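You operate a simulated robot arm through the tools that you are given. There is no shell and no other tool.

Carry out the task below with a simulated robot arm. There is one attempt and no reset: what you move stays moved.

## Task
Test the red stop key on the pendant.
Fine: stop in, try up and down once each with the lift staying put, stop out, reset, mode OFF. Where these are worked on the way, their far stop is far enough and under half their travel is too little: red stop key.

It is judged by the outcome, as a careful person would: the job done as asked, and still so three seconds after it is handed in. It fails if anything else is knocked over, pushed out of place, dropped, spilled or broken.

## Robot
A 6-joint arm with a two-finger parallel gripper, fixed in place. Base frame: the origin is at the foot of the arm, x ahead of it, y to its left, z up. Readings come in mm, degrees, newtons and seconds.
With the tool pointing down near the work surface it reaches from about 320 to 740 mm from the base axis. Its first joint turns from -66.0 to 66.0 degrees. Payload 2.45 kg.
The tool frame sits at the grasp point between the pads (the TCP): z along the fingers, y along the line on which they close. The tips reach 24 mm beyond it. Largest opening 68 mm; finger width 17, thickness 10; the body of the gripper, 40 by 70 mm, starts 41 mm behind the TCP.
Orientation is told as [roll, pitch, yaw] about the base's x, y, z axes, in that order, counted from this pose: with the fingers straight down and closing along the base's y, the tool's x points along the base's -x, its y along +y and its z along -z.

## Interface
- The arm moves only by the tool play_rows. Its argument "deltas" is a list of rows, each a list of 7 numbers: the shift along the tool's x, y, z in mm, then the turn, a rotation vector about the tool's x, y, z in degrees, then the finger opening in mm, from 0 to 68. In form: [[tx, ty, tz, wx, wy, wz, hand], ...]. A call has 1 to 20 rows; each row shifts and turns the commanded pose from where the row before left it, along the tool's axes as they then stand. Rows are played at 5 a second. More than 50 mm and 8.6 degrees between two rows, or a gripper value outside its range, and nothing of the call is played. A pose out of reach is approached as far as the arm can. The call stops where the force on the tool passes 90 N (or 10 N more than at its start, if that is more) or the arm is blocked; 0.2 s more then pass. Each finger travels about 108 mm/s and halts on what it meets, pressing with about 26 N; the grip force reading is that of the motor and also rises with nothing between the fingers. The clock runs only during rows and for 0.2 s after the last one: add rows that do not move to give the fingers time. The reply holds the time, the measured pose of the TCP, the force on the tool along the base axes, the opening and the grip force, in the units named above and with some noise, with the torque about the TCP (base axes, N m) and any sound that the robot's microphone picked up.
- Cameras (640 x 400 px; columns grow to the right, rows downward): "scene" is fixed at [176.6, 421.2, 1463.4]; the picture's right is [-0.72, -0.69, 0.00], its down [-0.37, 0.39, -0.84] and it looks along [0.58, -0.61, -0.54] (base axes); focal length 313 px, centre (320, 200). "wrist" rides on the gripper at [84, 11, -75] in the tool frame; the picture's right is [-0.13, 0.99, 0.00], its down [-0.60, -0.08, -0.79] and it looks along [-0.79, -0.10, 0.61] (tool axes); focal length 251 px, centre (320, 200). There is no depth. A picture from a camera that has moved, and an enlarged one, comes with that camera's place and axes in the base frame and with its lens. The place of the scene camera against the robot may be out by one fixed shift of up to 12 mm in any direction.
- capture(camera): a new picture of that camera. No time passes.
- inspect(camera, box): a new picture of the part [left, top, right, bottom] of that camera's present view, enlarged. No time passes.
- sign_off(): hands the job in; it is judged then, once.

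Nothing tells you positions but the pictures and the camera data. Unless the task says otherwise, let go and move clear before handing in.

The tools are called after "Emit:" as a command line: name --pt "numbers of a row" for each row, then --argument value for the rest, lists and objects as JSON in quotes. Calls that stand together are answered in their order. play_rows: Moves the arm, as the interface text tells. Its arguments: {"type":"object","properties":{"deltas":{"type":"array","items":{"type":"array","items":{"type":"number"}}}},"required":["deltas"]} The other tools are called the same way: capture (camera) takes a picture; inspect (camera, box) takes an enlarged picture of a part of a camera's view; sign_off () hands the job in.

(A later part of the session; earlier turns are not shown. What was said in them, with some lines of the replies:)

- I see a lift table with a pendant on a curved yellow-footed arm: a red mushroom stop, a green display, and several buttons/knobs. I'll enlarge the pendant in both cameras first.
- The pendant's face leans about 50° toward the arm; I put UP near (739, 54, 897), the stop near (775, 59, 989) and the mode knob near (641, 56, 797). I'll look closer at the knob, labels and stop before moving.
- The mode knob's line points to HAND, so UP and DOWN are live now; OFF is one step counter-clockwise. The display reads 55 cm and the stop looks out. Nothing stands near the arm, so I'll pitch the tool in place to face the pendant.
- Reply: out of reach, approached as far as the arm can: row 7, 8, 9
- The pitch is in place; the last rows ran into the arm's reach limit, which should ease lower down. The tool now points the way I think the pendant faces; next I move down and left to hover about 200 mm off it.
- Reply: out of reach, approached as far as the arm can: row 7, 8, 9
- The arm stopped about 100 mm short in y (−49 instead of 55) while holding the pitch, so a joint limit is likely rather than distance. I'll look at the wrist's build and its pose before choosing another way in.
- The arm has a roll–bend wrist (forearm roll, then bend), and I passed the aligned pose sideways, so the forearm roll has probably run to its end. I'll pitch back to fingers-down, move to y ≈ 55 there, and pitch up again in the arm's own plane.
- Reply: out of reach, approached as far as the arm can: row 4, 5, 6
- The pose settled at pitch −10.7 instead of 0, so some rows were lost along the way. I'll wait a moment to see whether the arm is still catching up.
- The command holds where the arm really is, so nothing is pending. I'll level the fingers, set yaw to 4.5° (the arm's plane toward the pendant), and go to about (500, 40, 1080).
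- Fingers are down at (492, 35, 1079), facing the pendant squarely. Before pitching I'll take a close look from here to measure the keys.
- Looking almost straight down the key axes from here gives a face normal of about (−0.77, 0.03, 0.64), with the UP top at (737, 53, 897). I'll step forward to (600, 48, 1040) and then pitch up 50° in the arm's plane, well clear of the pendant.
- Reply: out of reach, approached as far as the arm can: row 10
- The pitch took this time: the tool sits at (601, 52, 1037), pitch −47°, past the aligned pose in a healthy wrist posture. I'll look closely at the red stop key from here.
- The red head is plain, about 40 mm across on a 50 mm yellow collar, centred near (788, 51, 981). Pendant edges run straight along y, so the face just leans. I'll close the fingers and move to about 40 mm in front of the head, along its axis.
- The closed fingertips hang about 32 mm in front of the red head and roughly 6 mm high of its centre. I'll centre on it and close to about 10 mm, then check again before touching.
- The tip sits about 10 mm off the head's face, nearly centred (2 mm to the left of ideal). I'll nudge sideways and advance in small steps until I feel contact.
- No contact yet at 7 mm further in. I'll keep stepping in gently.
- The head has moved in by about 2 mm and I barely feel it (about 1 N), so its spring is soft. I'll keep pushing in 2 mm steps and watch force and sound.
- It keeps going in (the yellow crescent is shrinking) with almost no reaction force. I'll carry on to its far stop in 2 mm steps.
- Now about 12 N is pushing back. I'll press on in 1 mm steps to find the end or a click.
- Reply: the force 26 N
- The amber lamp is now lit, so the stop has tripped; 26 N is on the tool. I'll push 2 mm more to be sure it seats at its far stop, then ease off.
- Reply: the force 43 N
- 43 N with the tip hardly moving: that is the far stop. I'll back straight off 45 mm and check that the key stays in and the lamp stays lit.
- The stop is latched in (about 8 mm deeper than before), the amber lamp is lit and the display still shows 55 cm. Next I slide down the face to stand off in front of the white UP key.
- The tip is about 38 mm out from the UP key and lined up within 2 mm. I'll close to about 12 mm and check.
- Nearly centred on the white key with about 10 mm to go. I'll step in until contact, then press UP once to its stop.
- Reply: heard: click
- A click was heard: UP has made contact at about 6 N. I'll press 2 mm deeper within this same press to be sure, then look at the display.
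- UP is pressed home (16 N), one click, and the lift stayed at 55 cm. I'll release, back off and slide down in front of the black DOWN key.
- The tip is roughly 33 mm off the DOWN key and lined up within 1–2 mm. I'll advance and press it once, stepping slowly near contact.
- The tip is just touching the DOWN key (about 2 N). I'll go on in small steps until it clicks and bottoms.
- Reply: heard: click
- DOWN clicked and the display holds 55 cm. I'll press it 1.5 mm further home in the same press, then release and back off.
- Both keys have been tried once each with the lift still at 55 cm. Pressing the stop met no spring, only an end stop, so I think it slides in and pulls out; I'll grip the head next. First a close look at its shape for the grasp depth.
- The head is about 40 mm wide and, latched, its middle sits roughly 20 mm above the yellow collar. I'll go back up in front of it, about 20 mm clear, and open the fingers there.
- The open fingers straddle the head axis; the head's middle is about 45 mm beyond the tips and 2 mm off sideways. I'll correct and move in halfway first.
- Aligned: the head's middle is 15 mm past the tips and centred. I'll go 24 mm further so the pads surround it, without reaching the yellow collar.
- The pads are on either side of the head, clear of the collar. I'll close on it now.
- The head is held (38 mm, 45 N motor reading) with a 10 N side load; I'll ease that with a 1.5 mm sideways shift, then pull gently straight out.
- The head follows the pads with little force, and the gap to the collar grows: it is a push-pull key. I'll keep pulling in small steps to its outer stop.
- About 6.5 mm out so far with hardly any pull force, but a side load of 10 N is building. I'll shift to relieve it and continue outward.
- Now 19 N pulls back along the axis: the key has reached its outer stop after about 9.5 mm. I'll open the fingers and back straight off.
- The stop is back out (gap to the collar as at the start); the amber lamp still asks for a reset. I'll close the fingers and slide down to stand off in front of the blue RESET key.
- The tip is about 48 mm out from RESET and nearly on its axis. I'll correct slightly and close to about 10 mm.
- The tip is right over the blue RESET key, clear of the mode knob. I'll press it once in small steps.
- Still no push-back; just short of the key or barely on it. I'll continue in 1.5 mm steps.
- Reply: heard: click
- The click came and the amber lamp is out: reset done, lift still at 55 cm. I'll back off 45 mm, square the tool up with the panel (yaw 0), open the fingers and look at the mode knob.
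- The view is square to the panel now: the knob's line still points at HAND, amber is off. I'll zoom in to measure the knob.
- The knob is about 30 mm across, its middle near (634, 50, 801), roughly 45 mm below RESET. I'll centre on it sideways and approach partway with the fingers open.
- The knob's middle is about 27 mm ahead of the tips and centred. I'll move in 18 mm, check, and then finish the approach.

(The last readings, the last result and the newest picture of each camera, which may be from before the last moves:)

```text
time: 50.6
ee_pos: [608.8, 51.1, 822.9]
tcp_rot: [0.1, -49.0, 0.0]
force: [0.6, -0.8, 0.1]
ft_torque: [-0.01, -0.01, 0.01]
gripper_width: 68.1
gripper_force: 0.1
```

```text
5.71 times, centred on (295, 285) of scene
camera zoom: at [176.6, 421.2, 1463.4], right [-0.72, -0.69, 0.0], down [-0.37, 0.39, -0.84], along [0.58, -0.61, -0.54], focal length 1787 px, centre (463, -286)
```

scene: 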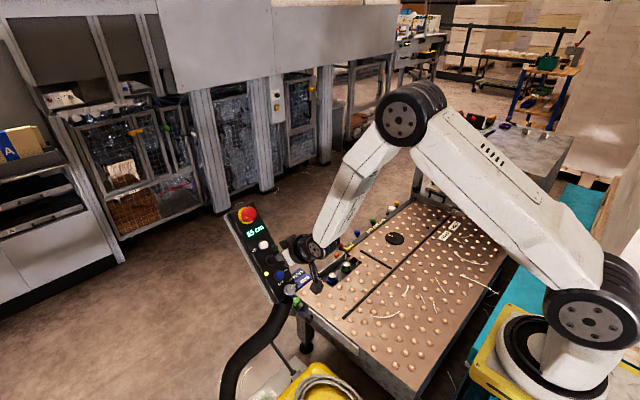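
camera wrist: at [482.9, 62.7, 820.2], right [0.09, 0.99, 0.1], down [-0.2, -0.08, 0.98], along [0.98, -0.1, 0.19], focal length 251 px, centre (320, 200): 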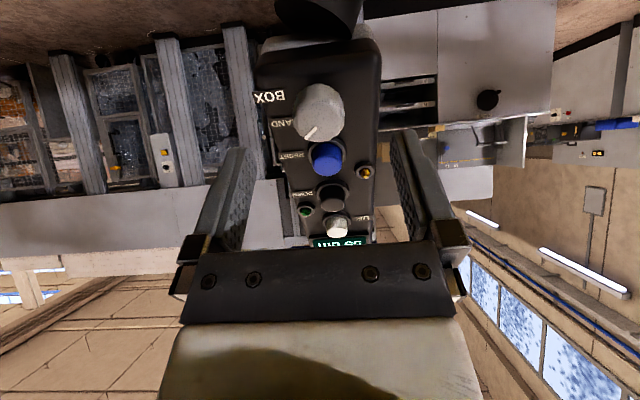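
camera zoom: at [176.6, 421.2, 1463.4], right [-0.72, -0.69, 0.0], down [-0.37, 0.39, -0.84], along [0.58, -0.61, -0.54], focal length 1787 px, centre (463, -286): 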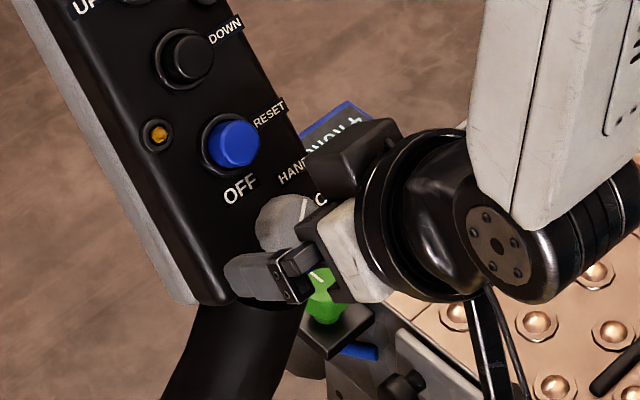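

The tips are level with the knob's front; its middle is about 11 mm further. I'll go 14 mm in and close on it.

Emit:
play_rows --pt "0 -0.5 7 0 0 0 68" --pt "0 0 7 0 0 0 68" --pt "0 0 0 0 0 0 68"

Emit:
inspect --camera "wrist" --box '[180, 60, 460, 235]'

Emit:
inspect --camera "scene" --box '[255, 250, 335, 320]'

```text
time: 51.4
ee_pos: [618.4, 51.2, 814.4]
tcp_rot: [-0.1, -49.1, -0.1]
force: [0.3, -1.0, 0.0]
ft_torque: [0.01, -0.02, -0.01]
gripper_width: 67.9
gripper_force: 0.1
```

```text
2.29 times, centred on (320, 148) of wrist
camera zoom: at [507.2, 62.2, 800.3], right [0.09, 0.99, 0.1], down [-0.2, -0.08, 0.98], along [0.98, -0.1, 0.19], focal length 575 px, centre (320, 320)
```

zoom: 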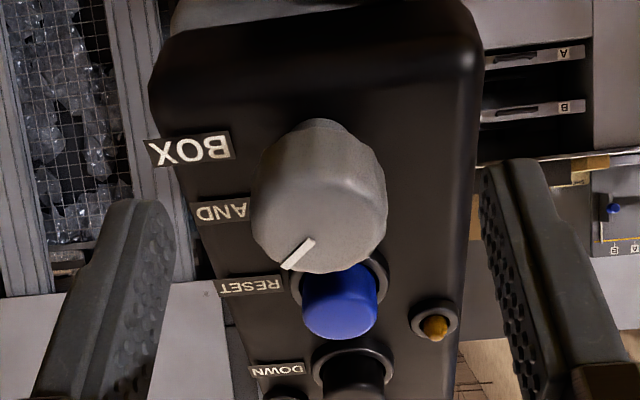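

```text
5.71 times, centred on (295, 285) of scene
camera zoom: at [176.6, 421.2, 1463.4], right [-0.72, -0.69, 0.0], down [-0.37, 0.39, -0.84], along [0.58, -0.61, -0.54], focal length 1787 px, centre (463, -286)
```

zoom: 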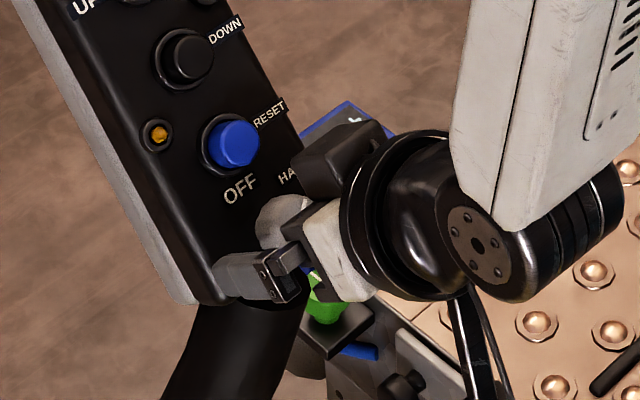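

The tips are at the knob's middle, centred both ways. I'll go 5 mm deeper for a firm hold and close.

Emit:
play_rows --pt "0 -0.3 5 0 0 0 68" --pt "0 0 0 0 0 0 68" --pt "0 0 0 0 0 0 20" --pt "0 0 0 0 0 0 20" --pt "0 0 0 0 0 0 20"

Emit:
inspect --camera "wrist" --box '[180, 60, 460, 235]'

```text
time: 52.6
ee_pos: [622.4, 49.2, 810.5]
tcp_rot: [0.1, -48.9, -0.1]
force: [0.7, 0.8, -2.7]
ft_torque: [-0.05, -0.33, -0.01]
gripper_width: 29.7
gripper_force: 43.0
```

```text
2.29 times, centred on (320, 148) of wrist
camera zoom: at [510.6, 61.9, 796.1], right [0.09, 0.99, 0.1], down [-0.2, -0.08, 0.98], along [0.98, -0.1, 0.19], focal length 575 px, centre (320, 320)
```

zoom: 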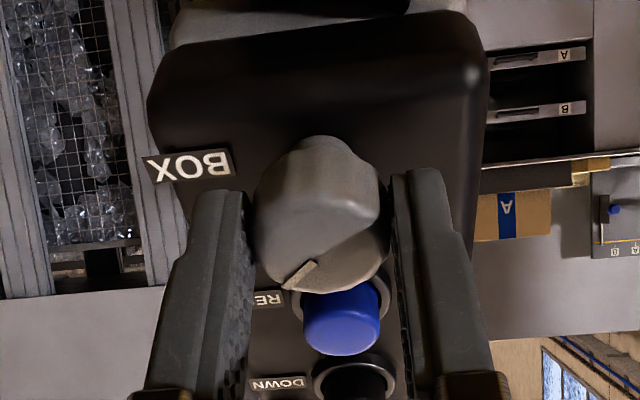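

The knob is held at 29.7 mm with almost no side load. I'll turn it counter-clockwise (seen from the front), toward OFF, in small steps and check midway.

Emit:
play_rows --pt "0 0 0 0 0 -7.5 20" --pt "0 0 0 0 0 -7.5 20" --pt "0 0 0 0 0 -7.5 20" --pt "0 0 0 0 0 0 20"

Emit:
inspect --camera "scene" --box '[255, 250, 335, 320]'

Emit:
capture --camera "wrist"

```text
time: 53.6
ee_pos: [622.1, 51.1, 809.8]
tcp_rot: [-23.7, -44.0, 32.4]
force: [-0.2, 2.4, -6.2]
ft_torque: [-0.5, 0.24, -0.61]
gripper_width: 29.5
gripper_force: 43.6
```

```text
5.71 times, centred on (295, 285) of scene
camera zoom: at [176.7, 421.3, 1463.4], right [-0.72, -0.69, 0.0], down [-0.37, 0.39, -0.84], along [0.58, -0.61, -0.54], focal length 1787 px, centre (463, -286)
```

zoom: 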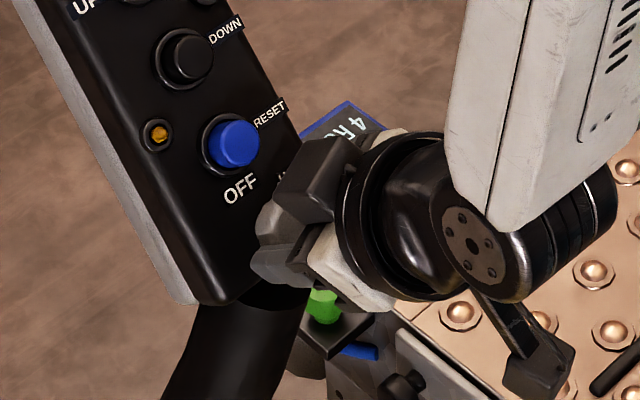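

```text
taken
camera wrist: at [512.0, 28.4, 798.2], right [-0.17, 0.97, -0.2], down [-0.21, 0.16, 0.96], along [0.96, 0.21, 0.18], focal length 251 px, centre (320, 200)
```

wrist: 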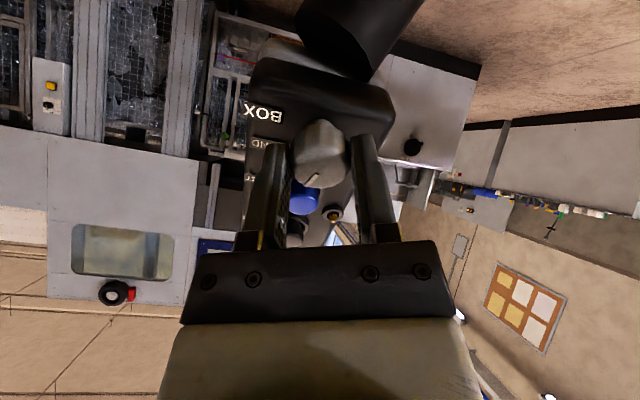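

Emit:
inspect --camera "wrist" --box '[240, 80, 400, 220]'

```text
2.86 times, centred on (320, 150) of wrist
camera zoom: at [512.0, 28.4, 798.2], right [-0.17, 0.97, -0.2], down [-0.21, 0.16, 0.96], along [0.96, 0.21, 0.18], focal length 718 px, centre (320, 343)
```

zoom: 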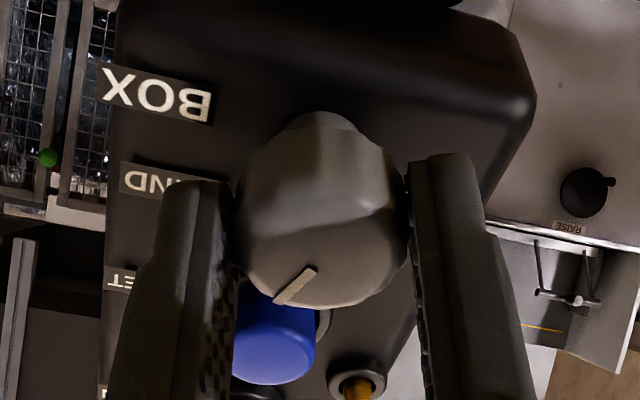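

The knob is following the fingers, pointer about halfway from HAND to OFF. I'll turn the remaining 22.5°.

Emit:
play_rows --pt "0 0 0 0 0 -7.5 20" --pt "0 0 0 0 0 -7.5 20" --pt "0 0 0 0 0 -7.5 20" --pt "0 0 0 0 0 0 20"

Emit:
inspect --camera "wrist" --box '[240, 80, 400, 220]'

Emit:
inspect --camera "scene" --box '[255, 250, 335, 320]'

```text
time: 54.6
ee_pos: [623.3, 48.5, 811.8]
tcp_rot: [-39.1, -32.2, 56.6]
force: [-10.7, -8.6, 5.4]
ft_torque: [-0.82, 0.26, -1.16]
gripper_width: 29.8
gripper_force: 43.5
```

```text
2.86 times, centred on (320, 150) of wrist
camera zoom: at [521.7, -1.2, 809.1], right [-0.4, 0.79, -0.46], down [-0.28, 0.37, 0.88], along [0.87, 0.48, 0.07], focal length 718 px, centre (320, 343)
```

zoom: 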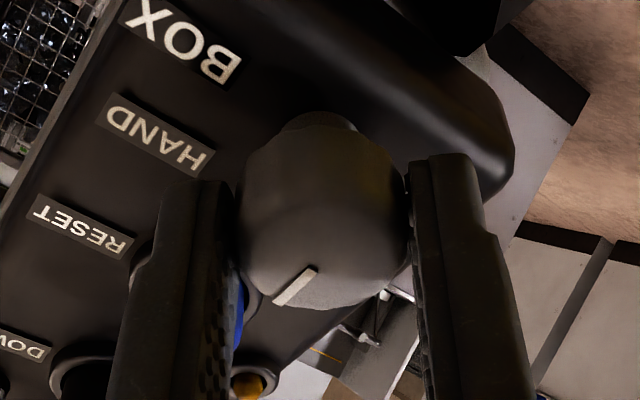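

```text
5.71 times, centred on (295, 285) of scene
camera zoom: at [176.2, 421.0, 1463.5], right [-0.72, -0.69, 0.0], down [-0.37, 0.39, -0.84], along [0.58, -0.61, -0.54], focal length 1787 px, centre (463, -286)
```

zoom: 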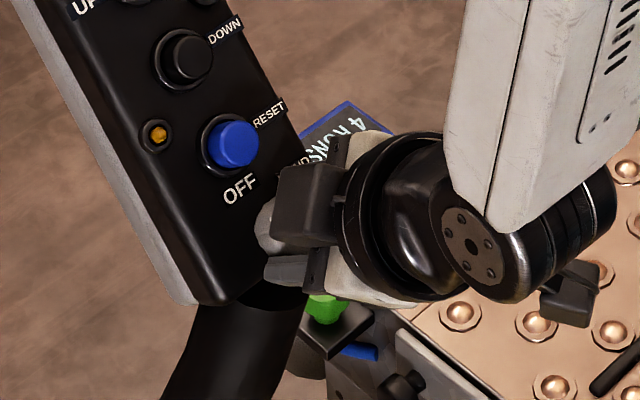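

The tool has turned the full 45° and the pointer moved with it. I'll open a little, back straight off, turn the tool upright again and read the knob.

Emit:
play_rows --pt "0 0 0 0 0 0 46" --pt "0 0 0 0 0 0 46" --pt "0 0 -15 0 0 0 46" --pt "0 0 -20 0 0 0 46" --pt "0 0 -25 0 0 0 46" --pt "0 0 0 0 0 7.5 46" --pt "0 0 0 0 0 7.5 46" --pt "0 0 0 0 0 7.5 46" --pt "0 0 0 0 0 7.5 46" --pt "0 0 0 0 0 7.5 46" --pt "0 0 0 0 0 7.5 46" --pt "0 0 0 0 0 0 46"

Emit:
capture --camera "wrist"

Emit:
inspect --camera "wrist" --box '[255, 30, 399, 120]'

Emit:
inspect --camera "scene" --box '[255, 250, 335, 320]'

```text
time: 57.2
ee_pos: [578.1, 50.6, 851.5]
tcp_rot: [0.2, -48.9, -0.2]
force: [0.4, -0.6, 0.2]
ft_torque: [-0.01, 0.02, 0.01]
gripper_width: 46.1
gripper_force: 0.1
```

```text
taken
camera wrist: at [466.0, 61.8, 836.4], right [0.09, 0.99, 0.1], down [-0.2, -0.08, 0.98], along [0.98, -0.1, 0.19], focal length 251 px, centre (320, 200)
```

wrist: 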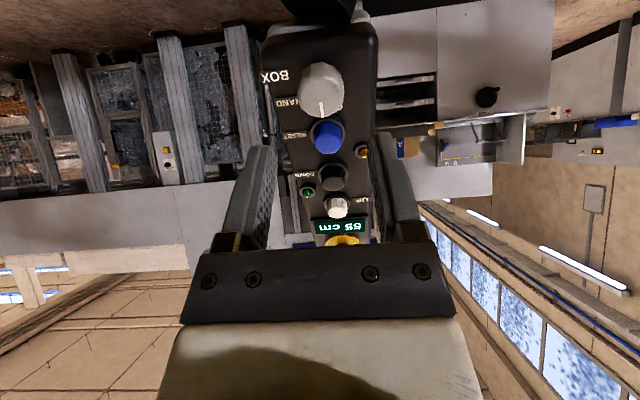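

```text
4.44 times, centred on (327, 75) of wrist
camera zoom: at [466.0, 61.8, 836.4], right [0.09, 0.99, 0.1], down [-0.2, -0.08, 0.98], along [0.98, -0.1, 0.19], focal length 1118 px, centre (289, 756)
```

zoom: 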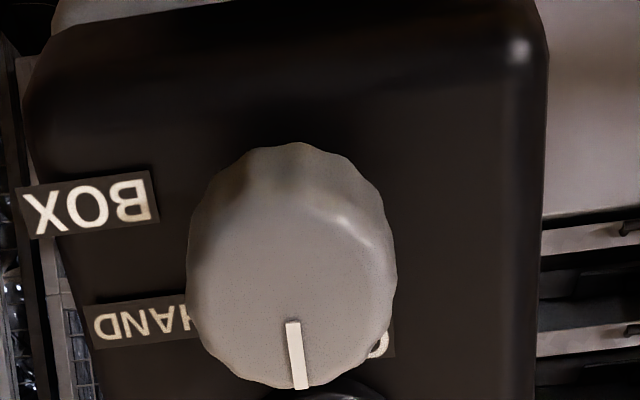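

```text
5.71 times, centred on (295, 285) of scene
camera zoom: at [176.6, 421.2, 1463.4], right [-0.72, -0.69, 0.0], down [-0.37, 0.39, -0.84], along [0.58, -0.61, -0.54], focal length 1787 px, centre (463, -286)
```

zoom: 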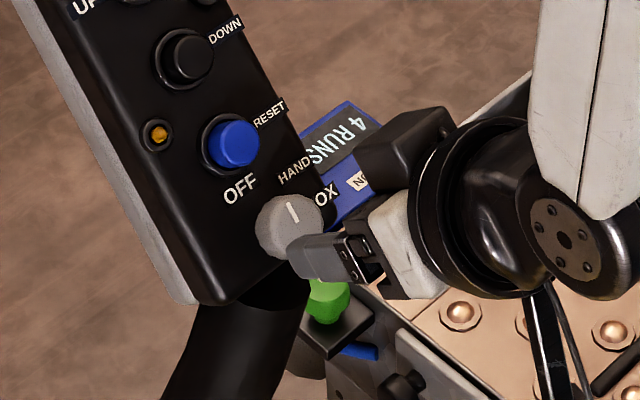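

The pointer now runs straight up the panel to OFF, in line with the key column. I'll check the whole pendant: lamps, display, stop and the lift.

Emit:
inspect --camera "scene" --box '[225, 190, 325, 300]'

Emit:
inspect --camera "scene" --box '[255, 225, 315, 300]'

Emit:
capture --camera "scene"

```text
3.64 times, centred on (275, 245) of scene
camera zoom: at [176.6, 421.2, 1463.4], right [-0.72, -0.69, 0.0], down [-0.37, 0.39, -0.84], along [0.58, -0.61, -0.54], focal length 1137 px, centre (484, 36)
```

zoom: 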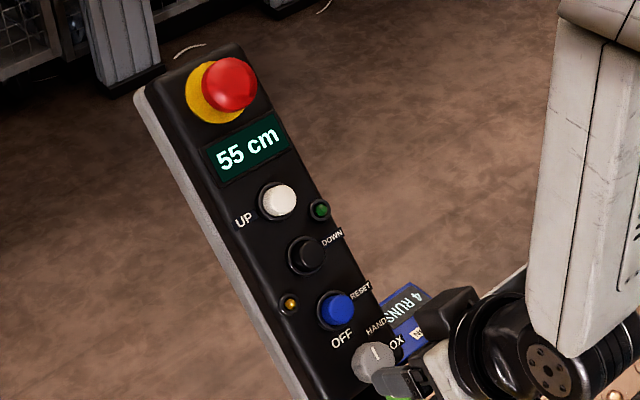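

```text
5.33 times, centred on (285, 262) of scene
camera zoom: at [176.6, 421.2, 1463.4], right [-0.72, -0.69, 0.0], down [-0.37, 0.39, -0.84], along [0.58, -0.61, -0.54], focal length 1668 px, centre (507, -133)
```

zoom: 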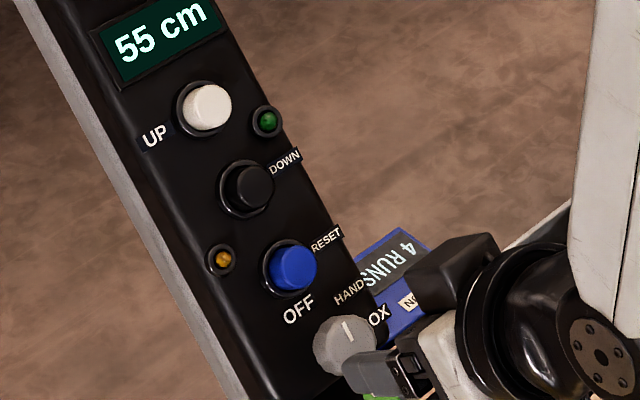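

```text
taken
```

scene: 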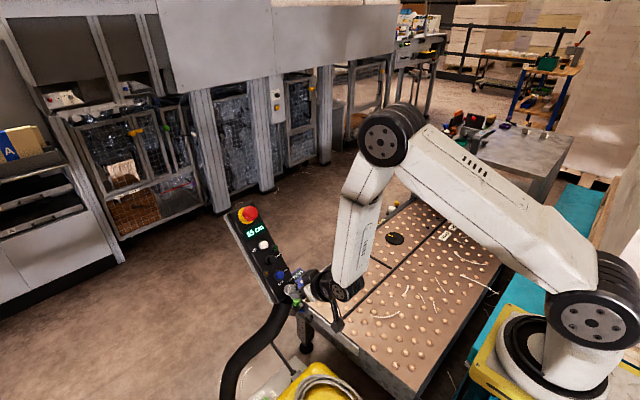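

Display 55 cm, amber out, pointer at OFF. I'll compare the stop with its opening picture using the same frame, and back the arm further off.

Emit:
play_rows --pt "0 0 -30 0 0 0 46" --pt "-20 0 -30 0 0 0 46" --pt "-30 0 -20 0 0 0 46" --pt "0 0 0 0 0 0 46" --pt "0 0 0 0 0 0 46"

Emit:
inspect --camera "scene" --box '[228, 195, 278, 245]'

Emit:
inspect --camera "scene" --box '[260, 260, 310, 310]'

Emit:
capture --camera "wrist"

```text
time: 58.4
ee_pos: [551.1, 51.7, 939.7]
tcp_rot: [-0.1, -48.9, 0.0]
force: [0.0, -0.1, 0.5]
ft_torque: [0.02, 0.01, 0.01]
gripper_width: 46.1
gripper_force: 0.0
```

```text
8.00 times, centred on (253, 220) of scene
camera zoom: at [176.6, 421.2, 1463.4], right [-0.72, -0.69, 0.0], down [-0.37, 0.39, -0.84], along [0.58, -0.61, -0.54], focal length 2502 px, centre (856, 40)
```

zoom: 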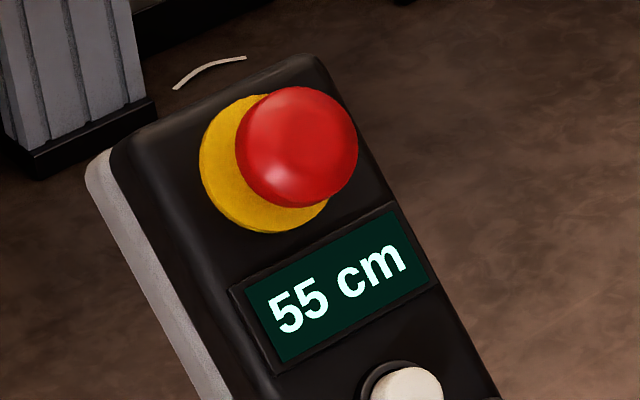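

```text
8.00 times, centred on (285, 285) of scene
camera zoom: at [176.6, 421.2, 1463.4], right [-0.72, -0.69, 0.0], down [-0.37, 0.39, -0.84], along [0.58, -0.61, -0.54], focal length 2502 px, centre (600, -480)
```

zoom: 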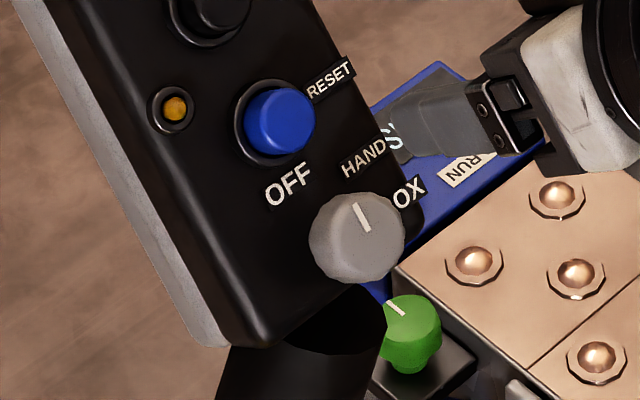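

```text
taken
camera wrist: at [440.1, 63.4, 925.9], right [0.09, 0.99, 0.1], down [-0.2, -0.08, 0.98], along [0.98, -0.1, 0.19], focal length 251 px, centre (320, 200)
```

wrist: 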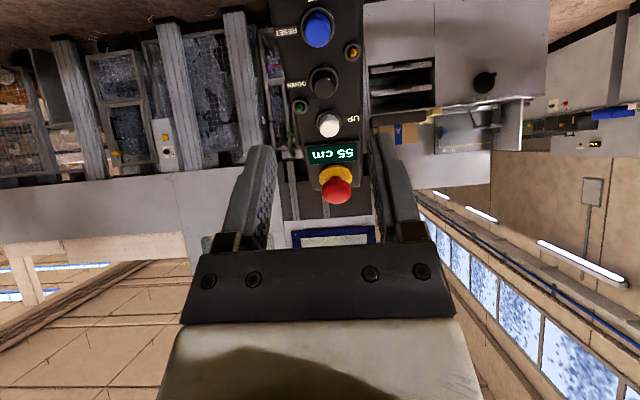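

The stop matches its opening picture exactly. I want a finer reading of the knob's pointer, so I'll zoom right in and lower the wrist camera to see the knob again.

Emit:
play_rows --pt "30 0 0 0 0 0 46" --pt "35 0 0 0 0 0 46" --pt "0 0 0 0 0 0 46"

Emit:
inspect --camera "scene" --box '[278, 280, 298, 292.5]'

Emit:
capture --camera "wrist"

```text
time: 59.2
ee_pos: [507.0, 50.2, 890.4]
tcp_rot: [0.1, -49.0, -0.1]
force: [0.7, 0.0, -0.3]
ft_torque: [0.0, -0.03, -0.03]
gripper_width: 45.8
gripper_force: 0.1
```

```text
16.00 times, centred on (288, 286) of scene
camera zoom: at [176.6, 421.3, 1463.4], right [-0.72, -0.69, 0.0], down [-0.37, 0.39, -0.84], along [0.58, -0.61, -0.54], focal length 5004 px, centre (832, -1180)
```

zoom: 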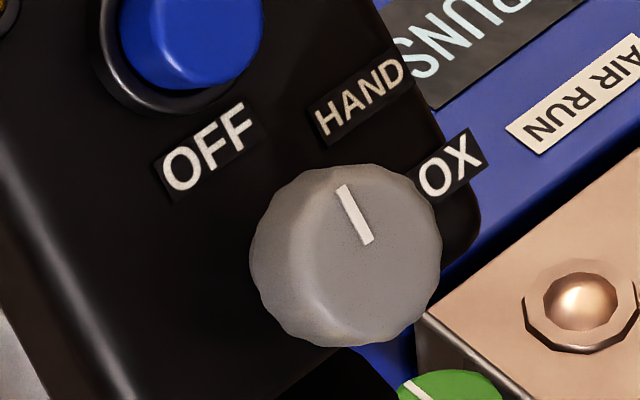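

```text
taken
camera wrist: at [395.0, 63.0, 876.0], right [0.08, 0.99, 0.1], down [-0.2, -0.08, 0.98], along [0.98, -0.1, 0.19], focal length 251 px, centre (320, 200)
```

wrist: 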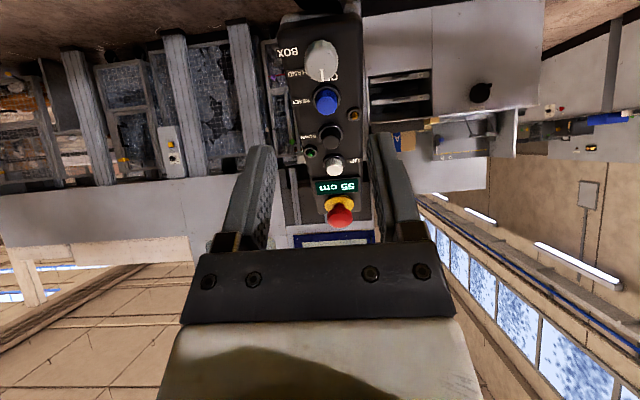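

Emit:
inspect --camera "wrist" --box '[284, 30, 356, 75]'

Emit:
inspect --camera "wrist" --box '[304, 40, 336, 120]'

```text
8.89 times, centred on (320, 52) of wrist
camera zoom: at [395.0, 63.0, 876.0], right [0.08, 0.99, 0.1], down [-0.2, -0.08, 0.98], along [0.98, -0.1, 0.19], focal length 2235 px, centre (320, 1511)
```

zoom: 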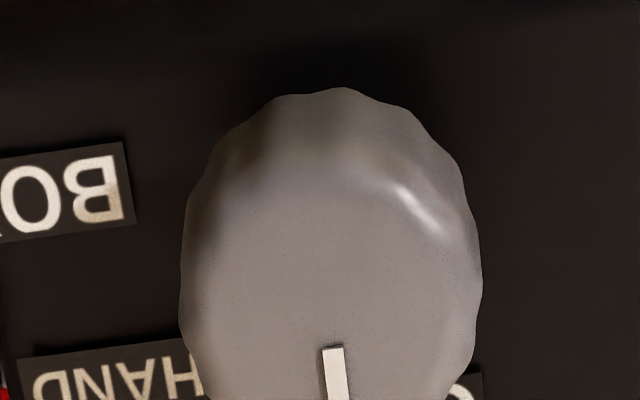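

```text
5.00 times, centred on (320, 80) of wrist
camera zoom: at [395.0, 63.0, 876.0], right [0.08, 0.99, 0.1], down [-0.2, -0.08, 0.98], along [0.98, -0.1, 0.19], focal length 1257 px, centre (320, 800)
```

zoom: 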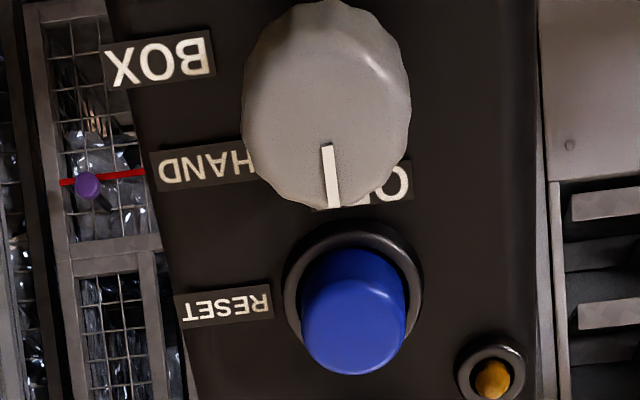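

Seen close up, the pointer lies along the key column within a degree or two of straight up: OFF. I'll wait a few seconds and take one last look before handing in.

Emit:
play_rows --pt "0 0 -10 0 0 0 46" --pt "0 0 0 0 0 0 46" --pt "0 0 0 0 0 0 46" --pt "0 0 0 0 0 0 46" --pt "0 0 0 0 0 0 46" --pt "0 0 0 0 0 0 46" --pt "0 0 0 0 0 0 46" --pt "0 0 0 0 0 0 46" --pt "0 0 0 0 0 0 46" --pt "0 0 0 0 0 0 46" --pt "0 0 0 0 0 0 46" --pt "0 0 0 0 0 0 46"

Emit:
inspect --camera "scene" --box '[210, 190, 330, 320]'

Emit:
capture --camera "scene"

```text
time: 61.8
ee_pos: [500.5, 52.0, 897.4]
tcp_rot: [0.0, -49.0, -0.1]
force: [0.5, -0.3, -0.3]
ft_torque: [-0.01, -0.01, -0.02]
gripper_width: 45.9
gripper_force: 0.1
```

```text
3.08 times, centred on (270, 255) of scene
camera zoom: at [176.6, 421.2, 1463.4], right [-0.72, -0.69, 0.0], down [-0.37, 0.39, -0.84], along [0.58, -0.61, -0.54], focal length 962 px, centre (474, 31)
```

zoom: 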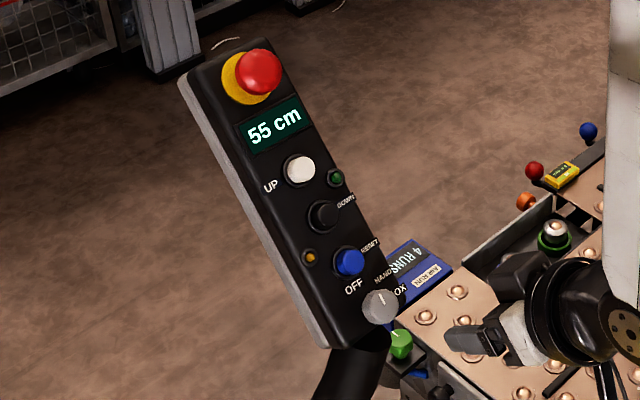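

```text
taken
```

scene: 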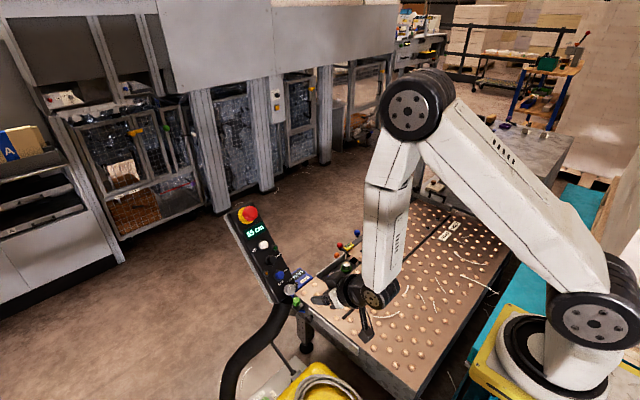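

The stop is out, the amber lamp is off after the reset, the mode pointer is on OFF, and the lift still reads 55 cm. The arm is clear and nothing else has moved, so I'm handing in.

Emit:
sign_off

```text
The job is handed in.
```

The red stop key on the pendant passed its test, and I've handed the job in. The lift read 55 cm the whole way through.

1. **Stop in:** I pressed the key to its far stop. It stayed in and the amber lamp lit.
2. **UP and DOWN:** I pressed each once and heard one click from each. The lift did not move.
3. **Stop out:** It is a push-pull key, so I gripped it and pulled it to its outer stop. It now looks the same as at the start.
4. **Reset:** I pressed RESET until it clicked, and the amber lamp went out.
5. **Mode:** I turned the knob from HAND to OFF. The pointer is within a degree or two of straight up by the close-up wrist view; the scene camera view was less precise.

I let go and moved the arm clear, then waited a couple of seconds; nothing changed. I saw nothing else knocked or moved.
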